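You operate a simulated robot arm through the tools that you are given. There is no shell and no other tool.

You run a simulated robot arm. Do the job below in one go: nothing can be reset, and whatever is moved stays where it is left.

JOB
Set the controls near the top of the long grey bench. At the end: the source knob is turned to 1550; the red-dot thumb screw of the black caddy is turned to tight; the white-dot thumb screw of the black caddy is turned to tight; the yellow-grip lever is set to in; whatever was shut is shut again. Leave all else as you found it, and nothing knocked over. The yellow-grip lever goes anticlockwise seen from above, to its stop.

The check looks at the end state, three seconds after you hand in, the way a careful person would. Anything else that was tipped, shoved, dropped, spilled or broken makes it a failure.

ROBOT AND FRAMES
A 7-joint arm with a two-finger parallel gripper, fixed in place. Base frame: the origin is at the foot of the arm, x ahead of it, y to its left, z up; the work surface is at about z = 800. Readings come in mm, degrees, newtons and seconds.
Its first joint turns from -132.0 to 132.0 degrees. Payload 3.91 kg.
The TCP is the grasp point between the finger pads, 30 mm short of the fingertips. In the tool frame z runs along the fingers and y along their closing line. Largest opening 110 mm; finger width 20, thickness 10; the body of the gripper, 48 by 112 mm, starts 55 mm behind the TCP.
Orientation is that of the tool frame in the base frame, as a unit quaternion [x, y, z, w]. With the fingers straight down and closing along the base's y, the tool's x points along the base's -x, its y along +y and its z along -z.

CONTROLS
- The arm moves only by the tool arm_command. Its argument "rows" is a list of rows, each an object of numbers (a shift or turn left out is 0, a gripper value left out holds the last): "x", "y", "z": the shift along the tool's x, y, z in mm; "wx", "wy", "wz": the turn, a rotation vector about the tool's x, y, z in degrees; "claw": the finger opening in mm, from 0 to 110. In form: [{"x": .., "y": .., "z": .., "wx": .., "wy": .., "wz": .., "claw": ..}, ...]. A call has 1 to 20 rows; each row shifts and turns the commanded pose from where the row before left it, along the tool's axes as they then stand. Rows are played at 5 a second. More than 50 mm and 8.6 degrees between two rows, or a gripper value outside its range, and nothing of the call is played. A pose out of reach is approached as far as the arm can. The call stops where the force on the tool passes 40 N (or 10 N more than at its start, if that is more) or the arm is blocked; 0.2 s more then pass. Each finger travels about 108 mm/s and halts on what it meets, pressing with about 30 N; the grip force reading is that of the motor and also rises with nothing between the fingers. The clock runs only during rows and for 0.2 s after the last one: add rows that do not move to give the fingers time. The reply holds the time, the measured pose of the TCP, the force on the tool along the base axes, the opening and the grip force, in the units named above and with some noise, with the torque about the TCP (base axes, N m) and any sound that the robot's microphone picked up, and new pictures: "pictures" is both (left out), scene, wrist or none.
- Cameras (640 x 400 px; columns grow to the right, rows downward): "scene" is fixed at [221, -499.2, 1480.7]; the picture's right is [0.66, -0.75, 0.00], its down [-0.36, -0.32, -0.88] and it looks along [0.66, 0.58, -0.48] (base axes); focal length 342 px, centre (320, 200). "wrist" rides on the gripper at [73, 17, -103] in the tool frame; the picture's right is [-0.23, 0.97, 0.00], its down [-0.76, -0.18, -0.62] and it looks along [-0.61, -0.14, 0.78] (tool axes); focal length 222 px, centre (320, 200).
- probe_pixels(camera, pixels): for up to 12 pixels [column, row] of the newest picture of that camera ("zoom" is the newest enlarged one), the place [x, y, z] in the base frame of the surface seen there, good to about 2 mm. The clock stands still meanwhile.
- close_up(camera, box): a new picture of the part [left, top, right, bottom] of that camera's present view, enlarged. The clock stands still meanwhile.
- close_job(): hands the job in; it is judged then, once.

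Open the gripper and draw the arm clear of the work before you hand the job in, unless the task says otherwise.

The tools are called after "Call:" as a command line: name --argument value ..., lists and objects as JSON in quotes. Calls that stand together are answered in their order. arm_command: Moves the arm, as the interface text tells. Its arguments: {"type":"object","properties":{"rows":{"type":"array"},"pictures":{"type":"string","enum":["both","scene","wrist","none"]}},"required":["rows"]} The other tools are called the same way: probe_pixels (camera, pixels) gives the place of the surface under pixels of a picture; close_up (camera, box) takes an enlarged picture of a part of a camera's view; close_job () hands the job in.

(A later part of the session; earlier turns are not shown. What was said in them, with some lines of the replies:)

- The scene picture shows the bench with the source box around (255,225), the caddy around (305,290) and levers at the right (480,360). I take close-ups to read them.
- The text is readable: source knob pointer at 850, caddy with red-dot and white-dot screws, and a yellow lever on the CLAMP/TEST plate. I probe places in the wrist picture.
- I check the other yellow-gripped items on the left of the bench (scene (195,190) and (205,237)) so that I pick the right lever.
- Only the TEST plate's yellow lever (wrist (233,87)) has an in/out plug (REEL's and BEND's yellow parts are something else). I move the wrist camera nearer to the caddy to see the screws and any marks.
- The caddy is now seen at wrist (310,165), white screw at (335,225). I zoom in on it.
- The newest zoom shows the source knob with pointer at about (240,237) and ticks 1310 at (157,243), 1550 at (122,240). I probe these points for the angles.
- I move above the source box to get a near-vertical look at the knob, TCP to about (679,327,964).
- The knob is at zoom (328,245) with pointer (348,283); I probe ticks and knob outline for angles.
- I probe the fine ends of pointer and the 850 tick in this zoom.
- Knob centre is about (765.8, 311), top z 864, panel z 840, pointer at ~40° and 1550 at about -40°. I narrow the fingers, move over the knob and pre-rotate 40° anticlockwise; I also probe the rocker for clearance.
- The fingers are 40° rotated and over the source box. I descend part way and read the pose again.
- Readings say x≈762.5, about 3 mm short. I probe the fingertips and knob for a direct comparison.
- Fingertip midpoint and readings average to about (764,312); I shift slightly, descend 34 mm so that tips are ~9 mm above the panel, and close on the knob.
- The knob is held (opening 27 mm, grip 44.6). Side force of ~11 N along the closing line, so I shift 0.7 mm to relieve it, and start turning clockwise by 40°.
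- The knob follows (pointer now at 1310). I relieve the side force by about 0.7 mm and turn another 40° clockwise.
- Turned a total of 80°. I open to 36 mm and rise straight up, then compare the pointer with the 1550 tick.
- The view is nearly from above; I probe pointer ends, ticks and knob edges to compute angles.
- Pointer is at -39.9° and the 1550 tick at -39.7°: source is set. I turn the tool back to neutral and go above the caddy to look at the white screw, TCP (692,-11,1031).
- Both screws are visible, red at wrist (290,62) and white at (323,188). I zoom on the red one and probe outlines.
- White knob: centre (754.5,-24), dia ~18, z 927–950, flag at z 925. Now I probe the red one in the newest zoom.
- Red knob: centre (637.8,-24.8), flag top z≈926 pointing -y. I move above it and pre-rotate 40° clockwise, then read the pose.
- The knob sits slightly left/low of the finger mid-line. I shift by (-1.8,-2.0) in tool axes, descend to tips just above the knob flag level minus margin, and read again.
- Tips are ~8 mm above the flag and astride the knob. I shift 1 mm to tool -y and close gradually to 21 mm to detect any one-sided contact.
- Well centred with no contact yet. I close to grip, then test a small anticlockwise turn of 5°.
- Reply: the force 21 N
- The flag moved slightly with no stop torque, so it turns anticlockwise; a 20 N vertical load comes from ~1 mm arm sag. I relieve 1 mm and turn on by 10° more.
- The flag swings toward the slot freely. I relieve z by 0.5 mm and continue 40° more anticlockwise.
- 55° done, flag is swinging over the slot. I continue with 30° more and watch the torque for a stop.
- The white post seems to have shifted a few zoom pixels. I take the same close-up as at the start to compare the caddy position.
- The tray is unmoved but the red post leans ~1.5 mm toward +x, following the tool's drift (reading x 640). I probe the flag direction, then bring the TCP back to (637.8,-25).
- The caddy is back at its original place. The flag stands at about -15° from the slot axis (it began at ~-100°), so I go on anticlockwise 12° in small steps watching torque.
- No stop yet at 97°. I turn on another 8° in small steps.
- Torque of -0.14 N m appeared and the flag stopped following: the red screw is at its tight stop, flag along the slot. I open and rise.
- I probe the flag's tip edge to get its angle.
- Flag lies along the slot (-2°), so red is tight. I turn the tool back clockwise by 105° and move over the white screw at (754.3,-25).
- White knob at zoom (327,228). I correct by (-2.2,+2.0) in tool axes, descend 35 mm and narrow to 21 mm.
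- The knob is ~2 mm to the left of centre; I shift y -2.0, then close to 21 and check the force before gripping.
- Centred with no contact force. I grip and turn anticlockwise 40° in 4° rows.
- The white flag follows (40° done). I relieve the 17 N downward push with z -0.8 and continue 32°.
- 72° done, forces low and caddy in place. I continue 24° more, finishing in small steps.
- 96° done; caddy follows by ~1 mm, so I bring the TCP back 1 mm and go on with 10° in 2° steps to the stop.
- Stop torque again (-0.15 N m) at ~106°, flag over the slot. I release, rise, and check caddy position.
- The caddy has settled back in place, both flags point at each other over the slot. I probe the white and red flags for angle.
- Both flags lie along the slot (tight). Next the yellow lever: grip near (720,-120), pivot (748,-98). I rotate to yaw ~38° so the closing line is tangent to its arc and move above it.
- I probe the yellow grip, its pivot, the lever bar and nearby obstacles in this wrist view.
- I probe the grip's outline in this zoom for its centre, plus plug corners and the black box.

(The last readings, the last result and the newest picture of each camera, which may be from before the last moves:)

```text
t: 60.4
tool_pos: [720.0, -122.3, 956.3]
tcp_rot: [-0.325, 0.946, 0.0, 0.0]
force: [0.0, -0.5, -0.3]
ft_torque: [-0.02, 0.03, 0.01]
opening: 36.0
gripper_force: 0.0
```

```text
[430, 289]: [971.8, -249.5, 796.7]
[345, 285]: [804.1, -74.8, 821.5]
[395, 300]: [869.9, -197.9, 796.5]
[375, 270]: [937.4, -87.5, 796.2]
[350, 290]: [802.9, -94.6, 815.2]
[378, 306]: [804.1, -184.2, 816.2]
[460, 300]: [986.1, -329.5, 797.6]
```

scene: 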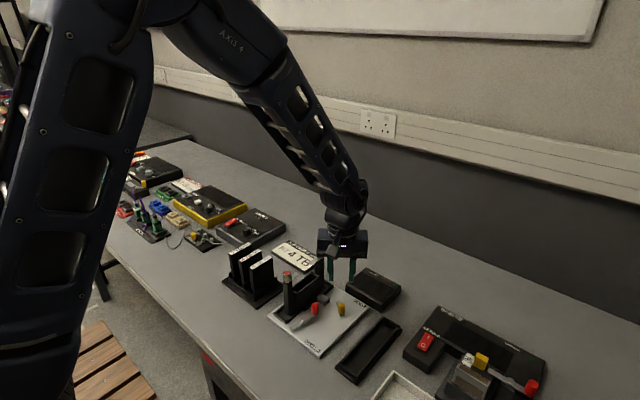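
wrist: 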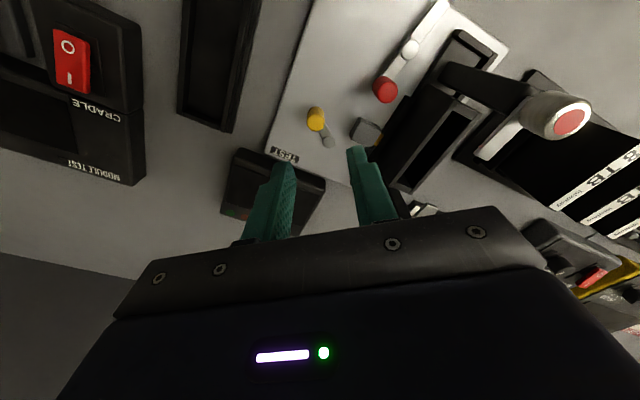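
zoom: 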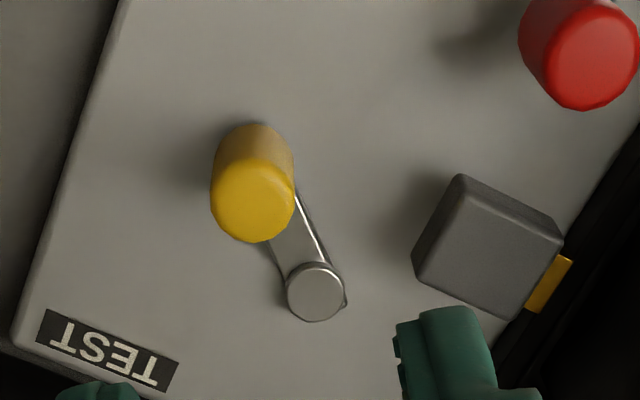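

Grip centre ≈ (724.3,-124), Ø14, top z 847; pivot (745.8,-99.2), lever angle ~230°, bar z≈818. I align (yaw 50°, opening 26) and descend part way.

Call:
arm_command --rows '[{"wz": -6, "claw": 28}, {"wz": -6}, {"x": -1.5, "y": -4.4}, {"z": 20}, {"z": 20}, {"z": 15}, {}, {}]'

Call:
close_up --camera "wrist" --box '[220, 80, 420, 205]'

Call:
close_up --camera "scene" --box '[290, 240, 390, 340]'

```text
t: 62.2
tool_pos: [723.6, -123.6, 901.0]
tcp_rot: [-0.422, 0.907, 0.0, 0.0]
force: [0.4, -0.5, 0.0]
ft_torque: [0.0, 0.01, 0.02]
opening: 28.0
gripper_force: 0.0
```

scene: 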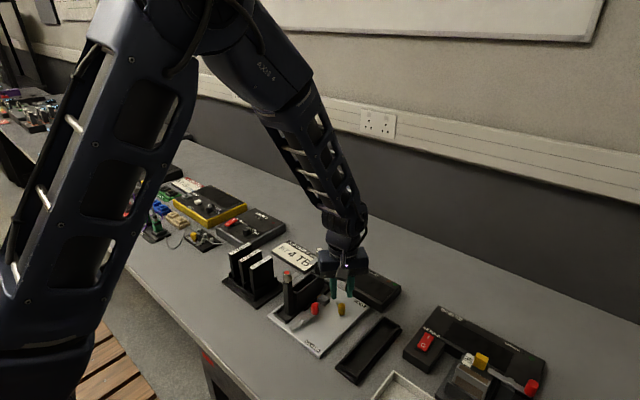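
wrist: 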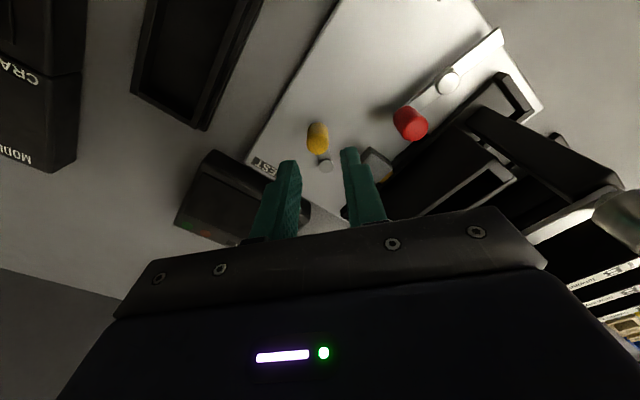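

```text
3.20 times, centred on (320, 142) of wrist
```

zoom: 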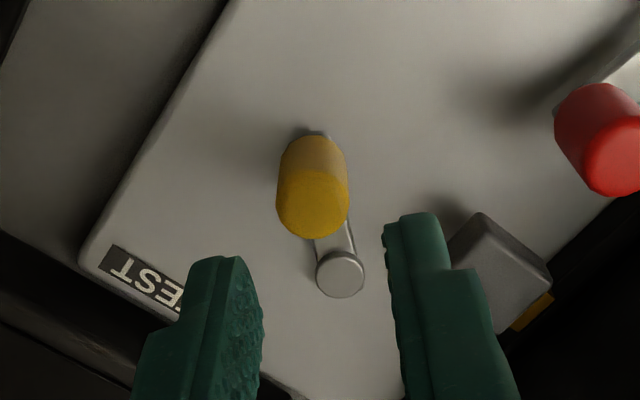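

```text
4.00 times, centred on (340, 290) of scene
```

zoom: 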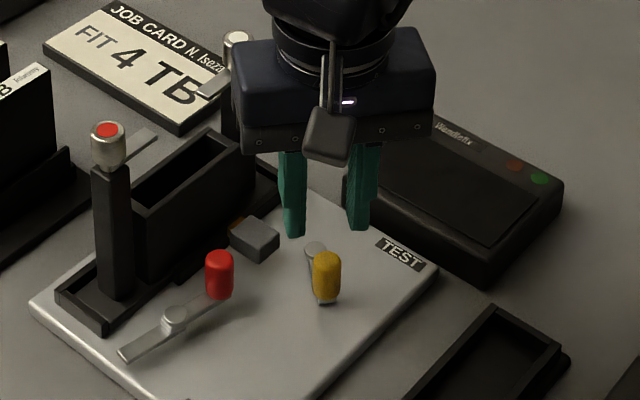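

The grip lies centred between the fingers. I descend 46 mm to TCP z≈855 with tips ~7 mm above the lever bar.

Call:
arm_command --rows '[{"z": 12}, {"z": 12}, {"z": 12}, {"z": 10}, {}, {}]'

Call:
close_up --camera "wrist" --box '[220, 80, 420, 205]'

Call:
close_up --camera "scene" --box '[290, 240, 390, 340]'

```text
t: 63.6
tool_pos: [725.7, -122.9, 853.7]
tcp_rot: [-0.423, 0.906, 0.0, 0.0]
force: [-0.6, -0.2, 1.1]
ft_torque: [0.01, -0.02, 0.01]
opening: 27.7
gripper_force: 0.1
```

scene: 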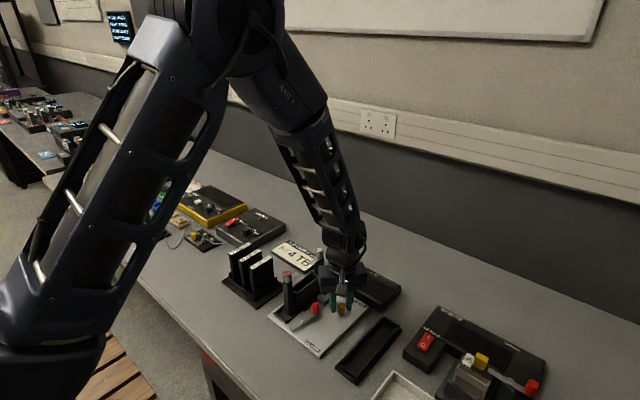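
wrist: 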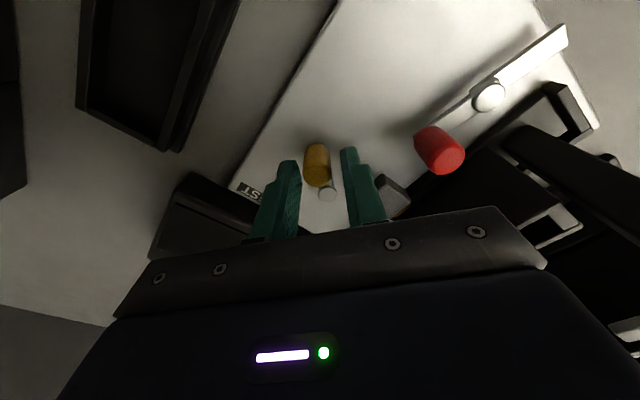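

```text
3.20 times, centred on (320, 142) of wrist
```

zoom: 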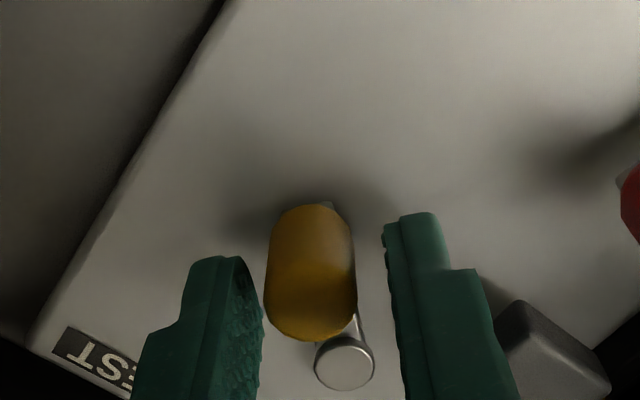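

```text
4.00 times, centred on (340, 290) of scene
```

zoom: 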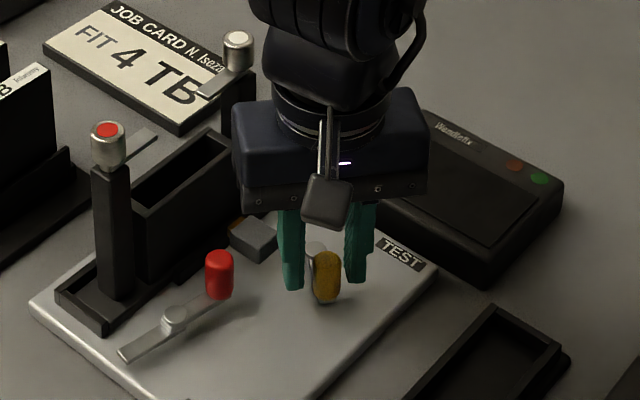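

The grip stands between the fingers, ~2.5 mm to the left of centre. I shift y -2.5, close to a loose cage of 18 mm, and begin the anticlockwise arc around the pivot by 25°.

Call:
arm_command --rows '[{"y": -2.3}, {"claw": 22}, {"claw": 18}, {}, {"x": -0.13, "y": -2.9, "wz": -5}, {"x": -0.13, "y": -2.9, "wz": -5}, {"x": -0.13, "y": -2.9, "wz": -5}, {"x": -0.13, "y": -2.9, "wz": -5}, {"x": -0.13, "y": -2.9, "wz": -5}, {}]'

Call:
close_up --camera "wrist" --box '[220, 80, 420, 205]'

Call:
close_up --camera "scene" --box '[290, 240, 390, 340]'

```text
t: 65.8
tool_pos: [738.5, -131.4, 853.8]
tcp_rot: [-0.61, 0.793, 0.001, 0.0]
force: [-0.4, -0.5, 0.4]
ft_torque: [0.0, 0.0, -0.01]
opening: 18.2
gripper_force: 0.1
```

scene: 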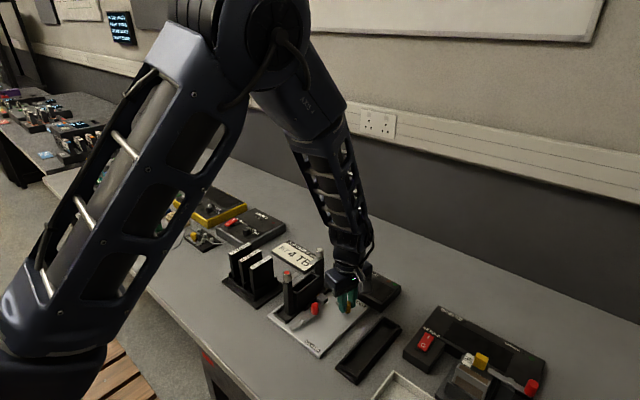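
wrist: 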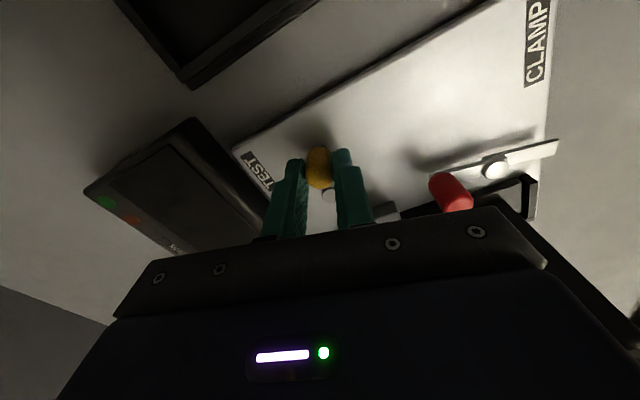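

```text
3.20 times, centred on (320, 142) of wrist
```

zoom: 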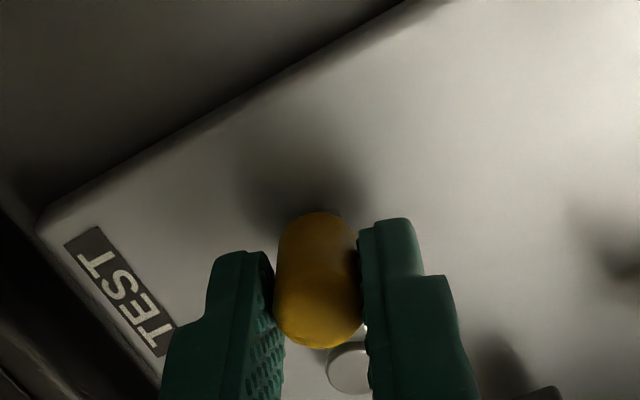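

```text
4.00 times, centred on (340, 290) of scene
```

zoom: 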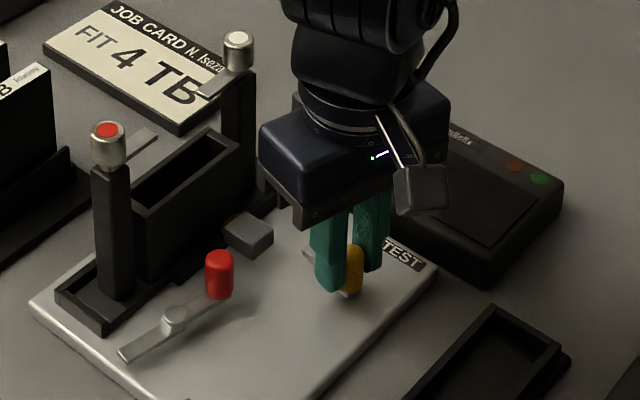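

The lever swings and the plug is moving into the caddy (scene zoom (248,235)). I continue another 25° along the arc.

Call:
arm_command --rows '[{"x": -0.13, "y": -2.9, "wz": -5}, {"x": -0.13, "y": -2.9, "wz": -5}, {"x": -0.13, "y": -2.9, "wz": -5}, {"x": -0.13, "y": -2.9, "wz": -5}, {"x": -0.13, "y": -2.9, "wz": -5}, {}]'

Call:
close_up --camera "wrist" --box '[220, 80, 420, 205]'

Call:
close_up --camera "scene" --box '[290, 240, 390, 340]'

```text
t: 67.2
tool_pos: [752.2, -133.2, 854.2]
tcp_rot: [0.767, -0.642, 0.0, 0.0]
force: [-0.2, -0.1, -0.2]
ft_torque: [-0.04, 0.04, 0.03]
opening: 18.2
gripper_force: 0.2
```

scene: 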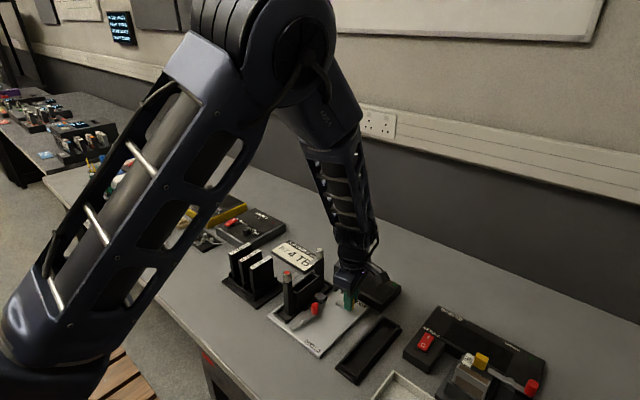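
wrist: 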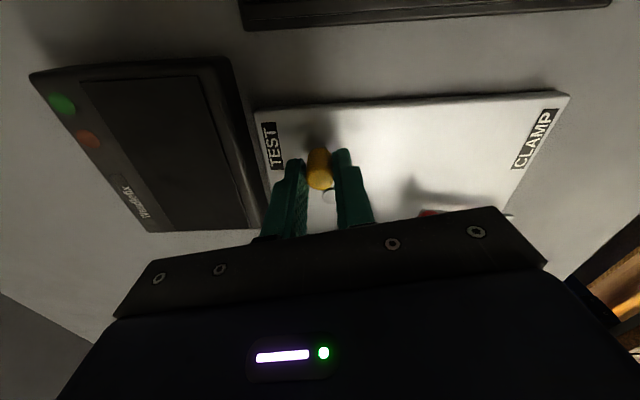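

```text
3.20 times, centred on (320, 142) of wrist
```

zoom: 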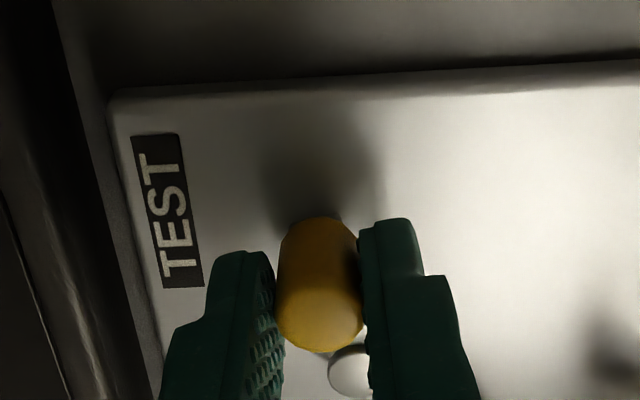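

```text
4.00 times, centred on (340, 290) of scene
```

zoom: 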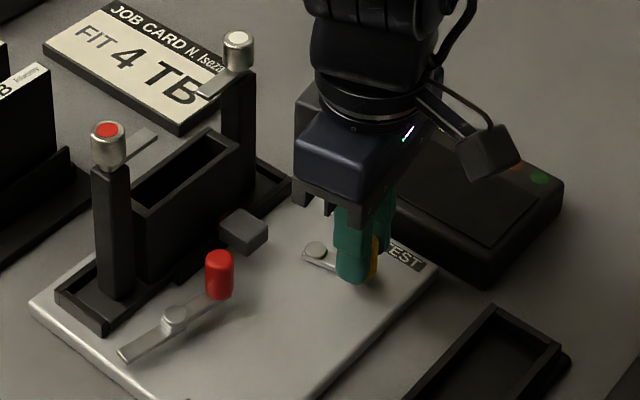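

Lever at ~275°, plug closer still. I go on another 20°.

Call:
arm_command --rows '[{"x": -0.13, "y": -2.9, "wz": -5}, {"x": -0.13, "y": -2.9, "wz": -5}, {"x": -0.13, "y": -2.9, "wz": -5}, {"x": -0.13, "y": -2.9, "wz": -5}, {}]'

Call:
close_up --camera "wrist" --box '[220, 80, 420, 205]'

Call:
close_up --camera "scene" --box '[290, 240, 390, 340]'

```text
t: 68.4
tool_pos: [764.5, -128.1, 852.6]
tcp_rot: [0.866, -0.5, -0.001, 0.0]
force: [-0.5, -0.5, 0.1]
ft_torque: [-0.02, 0.01, 0.01]
opening: 18.1
gripper_force: 0.1
```

scene: 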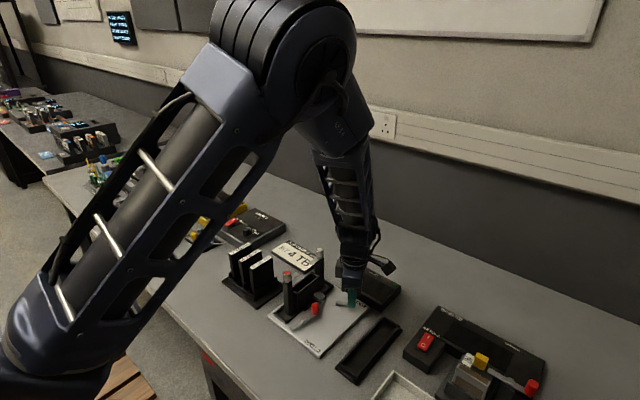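
wrist: 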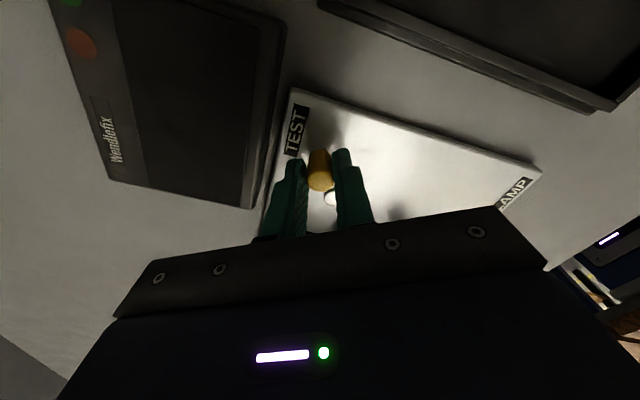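

```text
3.20 times, centred on (320, 142) of wrist
```

zoom: 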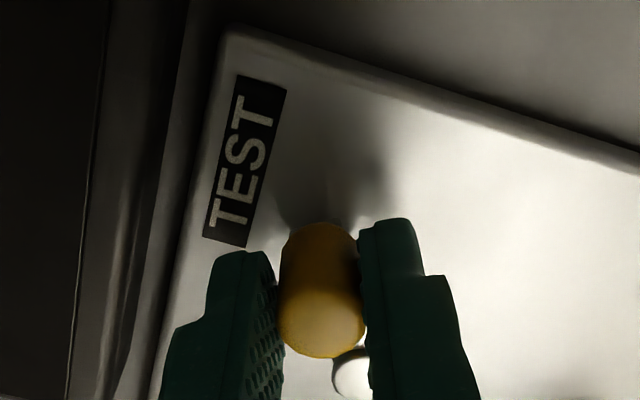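

```text
4.00 times, centred on (340, 290) of scene
```

zoom: 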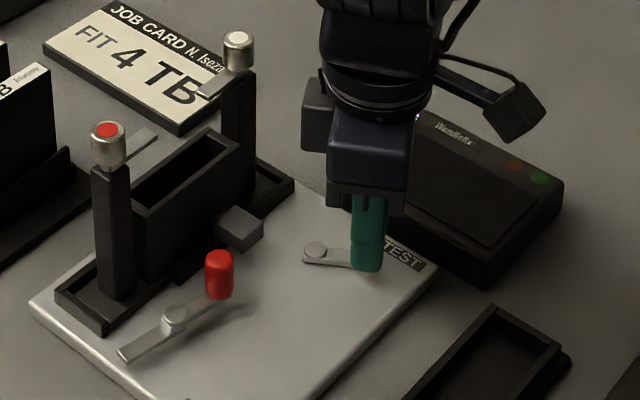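

Plug almost touching the caddy; still no resistance (forces <1 N). I continue 16° more in 4° steps.

Call:
arm_command --rows '[{"x": -0.08, "y": -2.3, "wz": -4}, {"x": -0.08, "y": -2.3, "wz": -4}, {"x": -0.08, "y": -2.3, "wz": -4}, {"x": -0.08, "y": -2.3, "wz": -4}, {}]'

Call:
close_up --camera "wrist" --box '[220, 80, 420, 205]'

Call:
close_up --camera "scene" --box '[290, 240, 390, 340]'

```text
t: 69.6
tool_pos: [770.2, -124.8, 854.6]
tcp_rot: [0.927, -0.374, 0.0, 0.0]
force: [-11.2, -6.6, -2.7]
ft_torque: [-0.18, 0.3, -0.02]
opening: 24.2
gripper_force: 6.0
```

scene: 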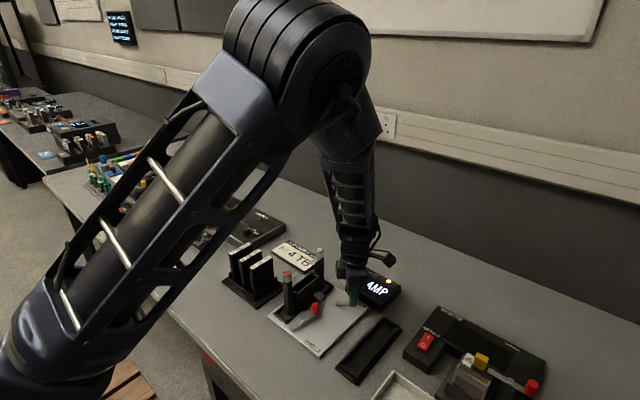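
wrist: 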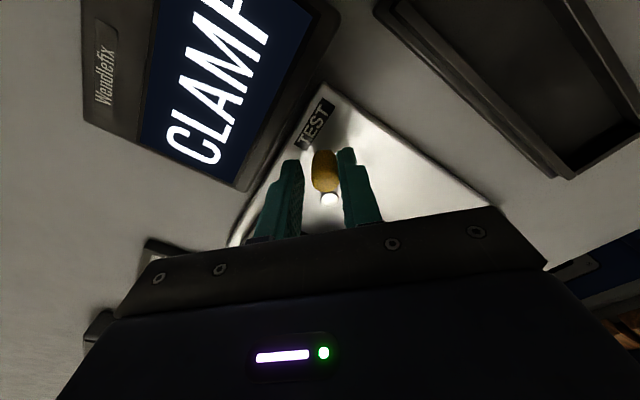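

```text
3.20 times, centred on (320, 142) of wrist
```

zoom: 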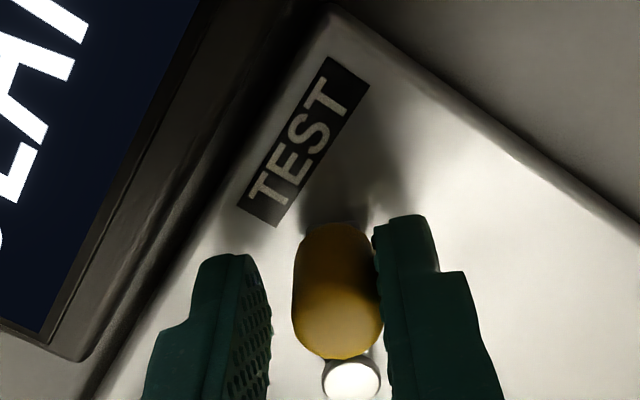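

```text
4.00 times, centred on (340, 290) of scene
```

zoom: 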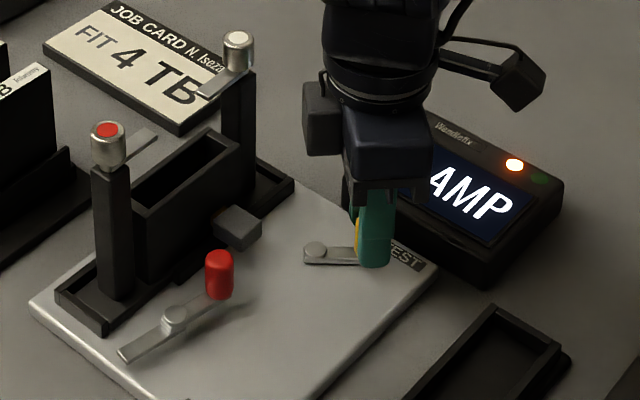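

The lever reached its stop (13 N, trailing finger pushed back to 24 mm), the plug is against the caddy and the tester's display lit with "CLAMP". I open to 28 and rise clear.

Call:
arm_command --rows '[{"claw": 28}, {}, {"z": -12}, {"z": -20}, {"z": -30}, {"z": -40}, {"z": -40}, {"z": -40}, {}, {}]'

Call:
close_up --camera "wrist" --box '[220, 40, 420, 205]'

Call:
close_up --camera "scene" --box '[250, 230, 410, 340]'

```text
t: 71.8
tool_pos: [768.2, -122.7, 1040.5]
tcp_rot: [0.927, -0.375, 0.0, 0.0]
force: [-0.2, 0.1, 0.1]
ft_torque: [-0.02, 0.0, 0.02]
opening: 28.2
gripper_force: 0.0
```

scene: 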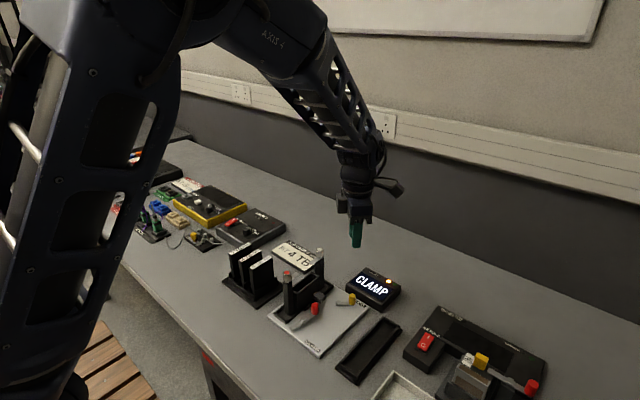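
wrist: 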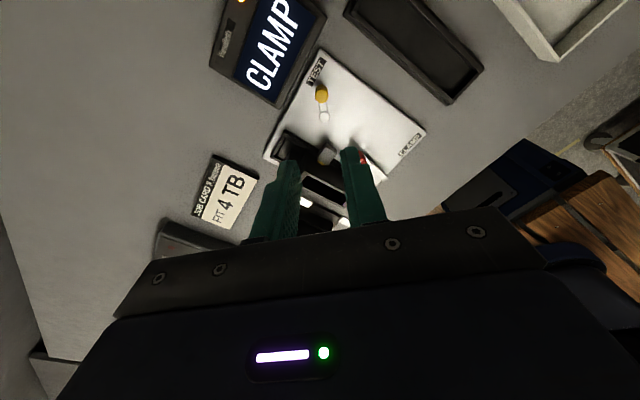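

```text
2.42 times, centred on (320, 122) of wrist
```

zoom: 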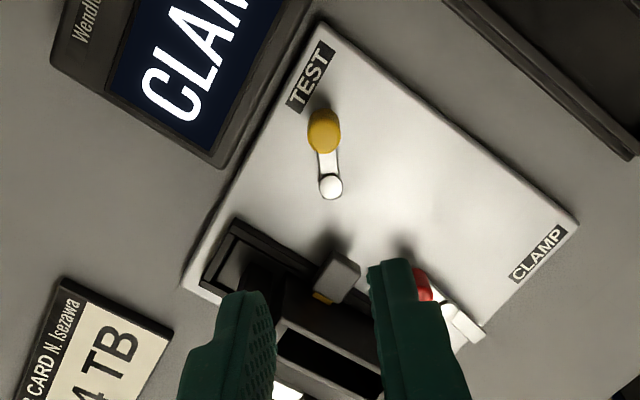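

```text
3.64 times, centred on (330, 285) of scene
```

zoom: 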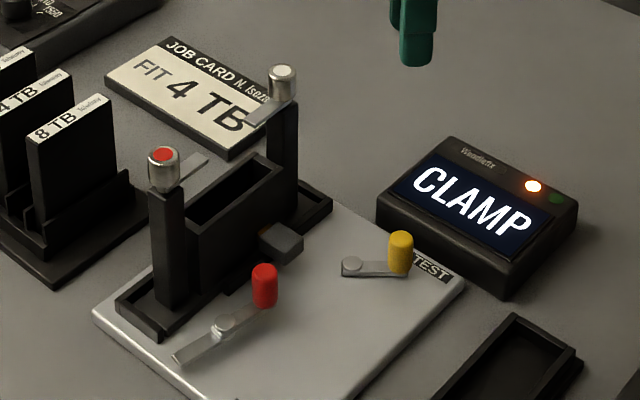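

The lever stays put after release and the tester shows CLAMP. I probe lever and plug to see how far it went.

Call:
probe_pixels --camera "zoom" --pixels '[[399, 238], [352, 263], [282, 240], [264, 235], [264, 285]]'

Call:
probe_pixels --camera "wrist" --pixels '[[321, 94], [323, 117], [322, 108], [325, 153], [320, 163]]'

Call:
close_up --camera "wrist" --box '[290, 70, 370, 180]'

Call:
close_up --camera "scene" --box '[310, 275, 370, 315]'

```text
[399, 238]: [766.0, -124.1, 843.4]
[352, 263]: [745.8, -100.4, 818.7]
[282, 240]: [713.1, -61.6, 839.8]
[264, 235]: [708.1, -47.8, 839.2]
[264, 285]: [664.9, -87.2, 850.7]
```

```text
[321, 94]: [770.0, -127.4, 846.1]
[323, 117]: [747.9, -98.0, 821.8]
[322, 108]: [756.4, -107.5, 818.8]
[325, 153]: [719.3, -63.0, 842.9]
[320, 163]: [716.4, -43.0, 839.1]
```

```text
3.64 times, centred on (330, 125) of wrist
```

zoom: 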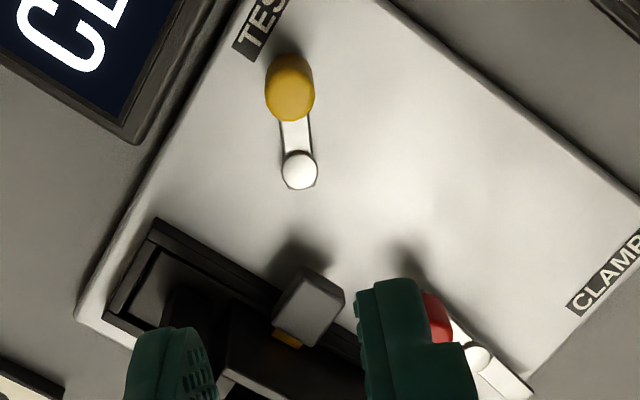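

```text
10.00 times, centred on (340, 295) of scene
```

zoom: 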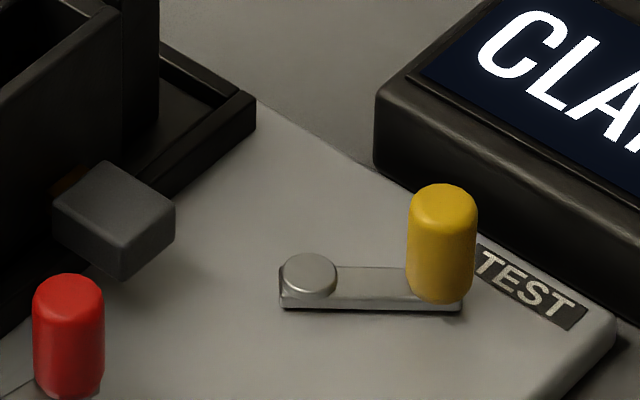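

The lever turned from ~230° to ~309° and stopped hard, plug in at the caddy wall. I raise the arm, open the gripper and check all over once more.

Call:
arm_command --rows '[{"z": -35}, {"z": -35}, {"z": -35, "claw": 110}, {"z": -30}, {}, {}]'

Call:
close_up --camera "scene" --box '[210, 230, 370, 330]'

Call:
close_up --camera "scene" --box '[220, 200, 300, 250]'

Call:
close_up --camera "scene" --box '[270, 240, 370, 302]'

```text
t: 73.2
tool_pos: [770.9, -123.3, 1173.3]
tcp_rot: [0.927, -0.375, 0.0, 0.001]
force: [0.1, -0.2, 0.4]
ft_torque: [-0.03, -0.02, -0.01]
opening: 110.2
gripper_force: 0.1
```

scene: 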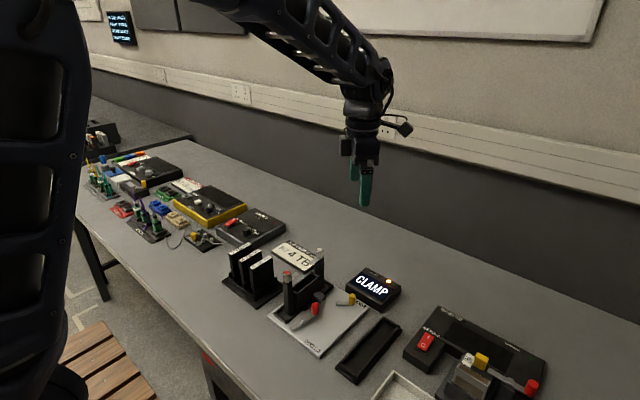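
wrist: 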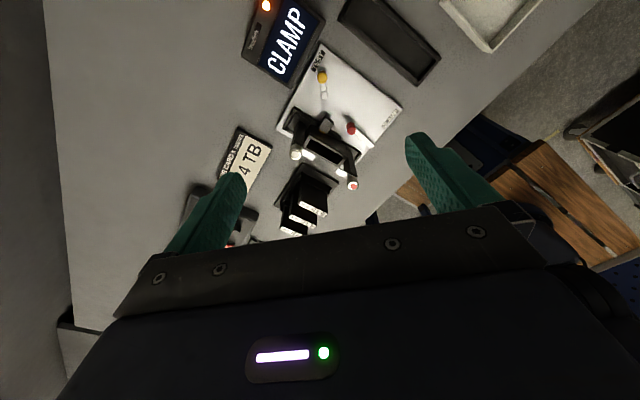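

```text
4.00 times, centred on (290, 280) of scene
```

zoom: 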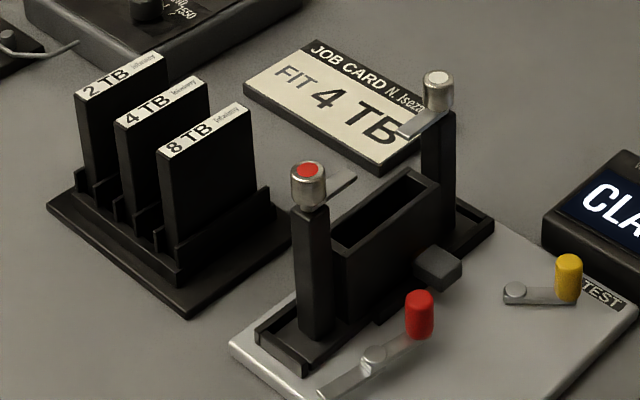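

```text
8.00 times, centred on (260, 225) of scene
```

zoom: 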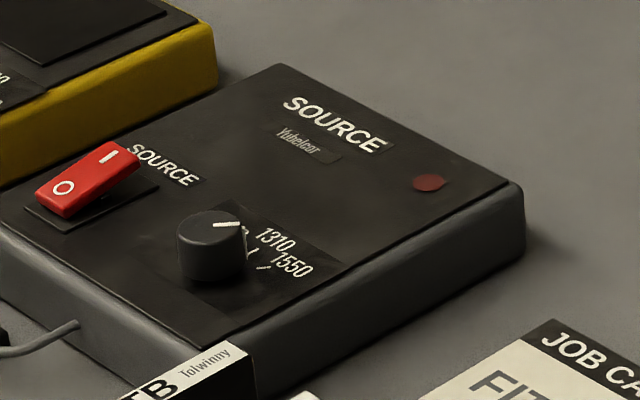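

```text
6.40 times, centred on (320, 271) of scene
```

zoom: 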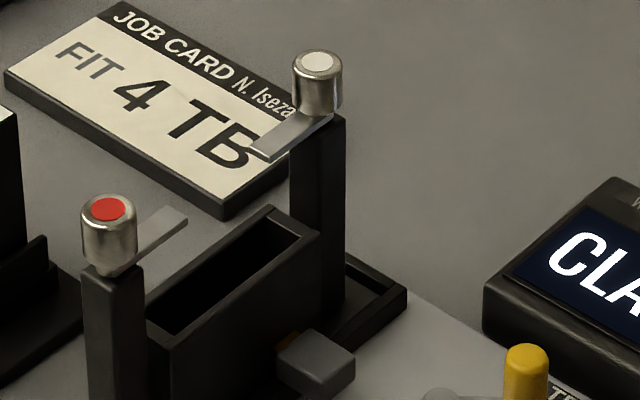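

All is in place: source pointer parallel to the 1550 tick, both caddy flags at their tight stops, and the yellow lever at its stop with the plug in. The caddy, plate and other items are where they were, and the arm is clear with the gripper open. I hand in.

Call:
close_job

```text
The job is handed in.
```

I handed the job in with all four controls set. The result of the check isn't known yet.

| Control | End state |
|---|---|
| Source knob | Turned clockwise from 850 to 1550. The pointer sits at -39.9° and the 1550 tick at -39.7°. |
| Red-dot thumb screw | Turned anticlockwise about 100° until it met its stop. Its flag lies over the slot. |
| White-dot thumb screw | Turned anticlockwise about 100° until it met its stop. Its flag lies over the slot. |
| Yellow-grip lever | Turned anticlockwise about 80° until it stopped hard. The plug it drives is against the caddy wall. |

- **Which way is tight:** The thumb screws had no tight mark and the job gave no direction for them. I took tight to be the stop where the flags lie over the slot.
- **Which yellow lever:** I used the one beside the TEST label, because it moves the plug in and out. The other yellow parts, on REEL and BEND, do not.
- **CLAMP display:** The small tester box lit up with "CLAMP" and an amber lamp as the lever reached its stop. I took this as its response to the plug going in, and left the red clamp lever as I found it.
- **Caddy movement:** The caddy leaned by 1 to 2 mm while I turned the screws, then settled back to within about half a millimetre.

I opened nothing that was shut, and nothing was knocked over. The gripper is open and the arm is raised clear of the bench.
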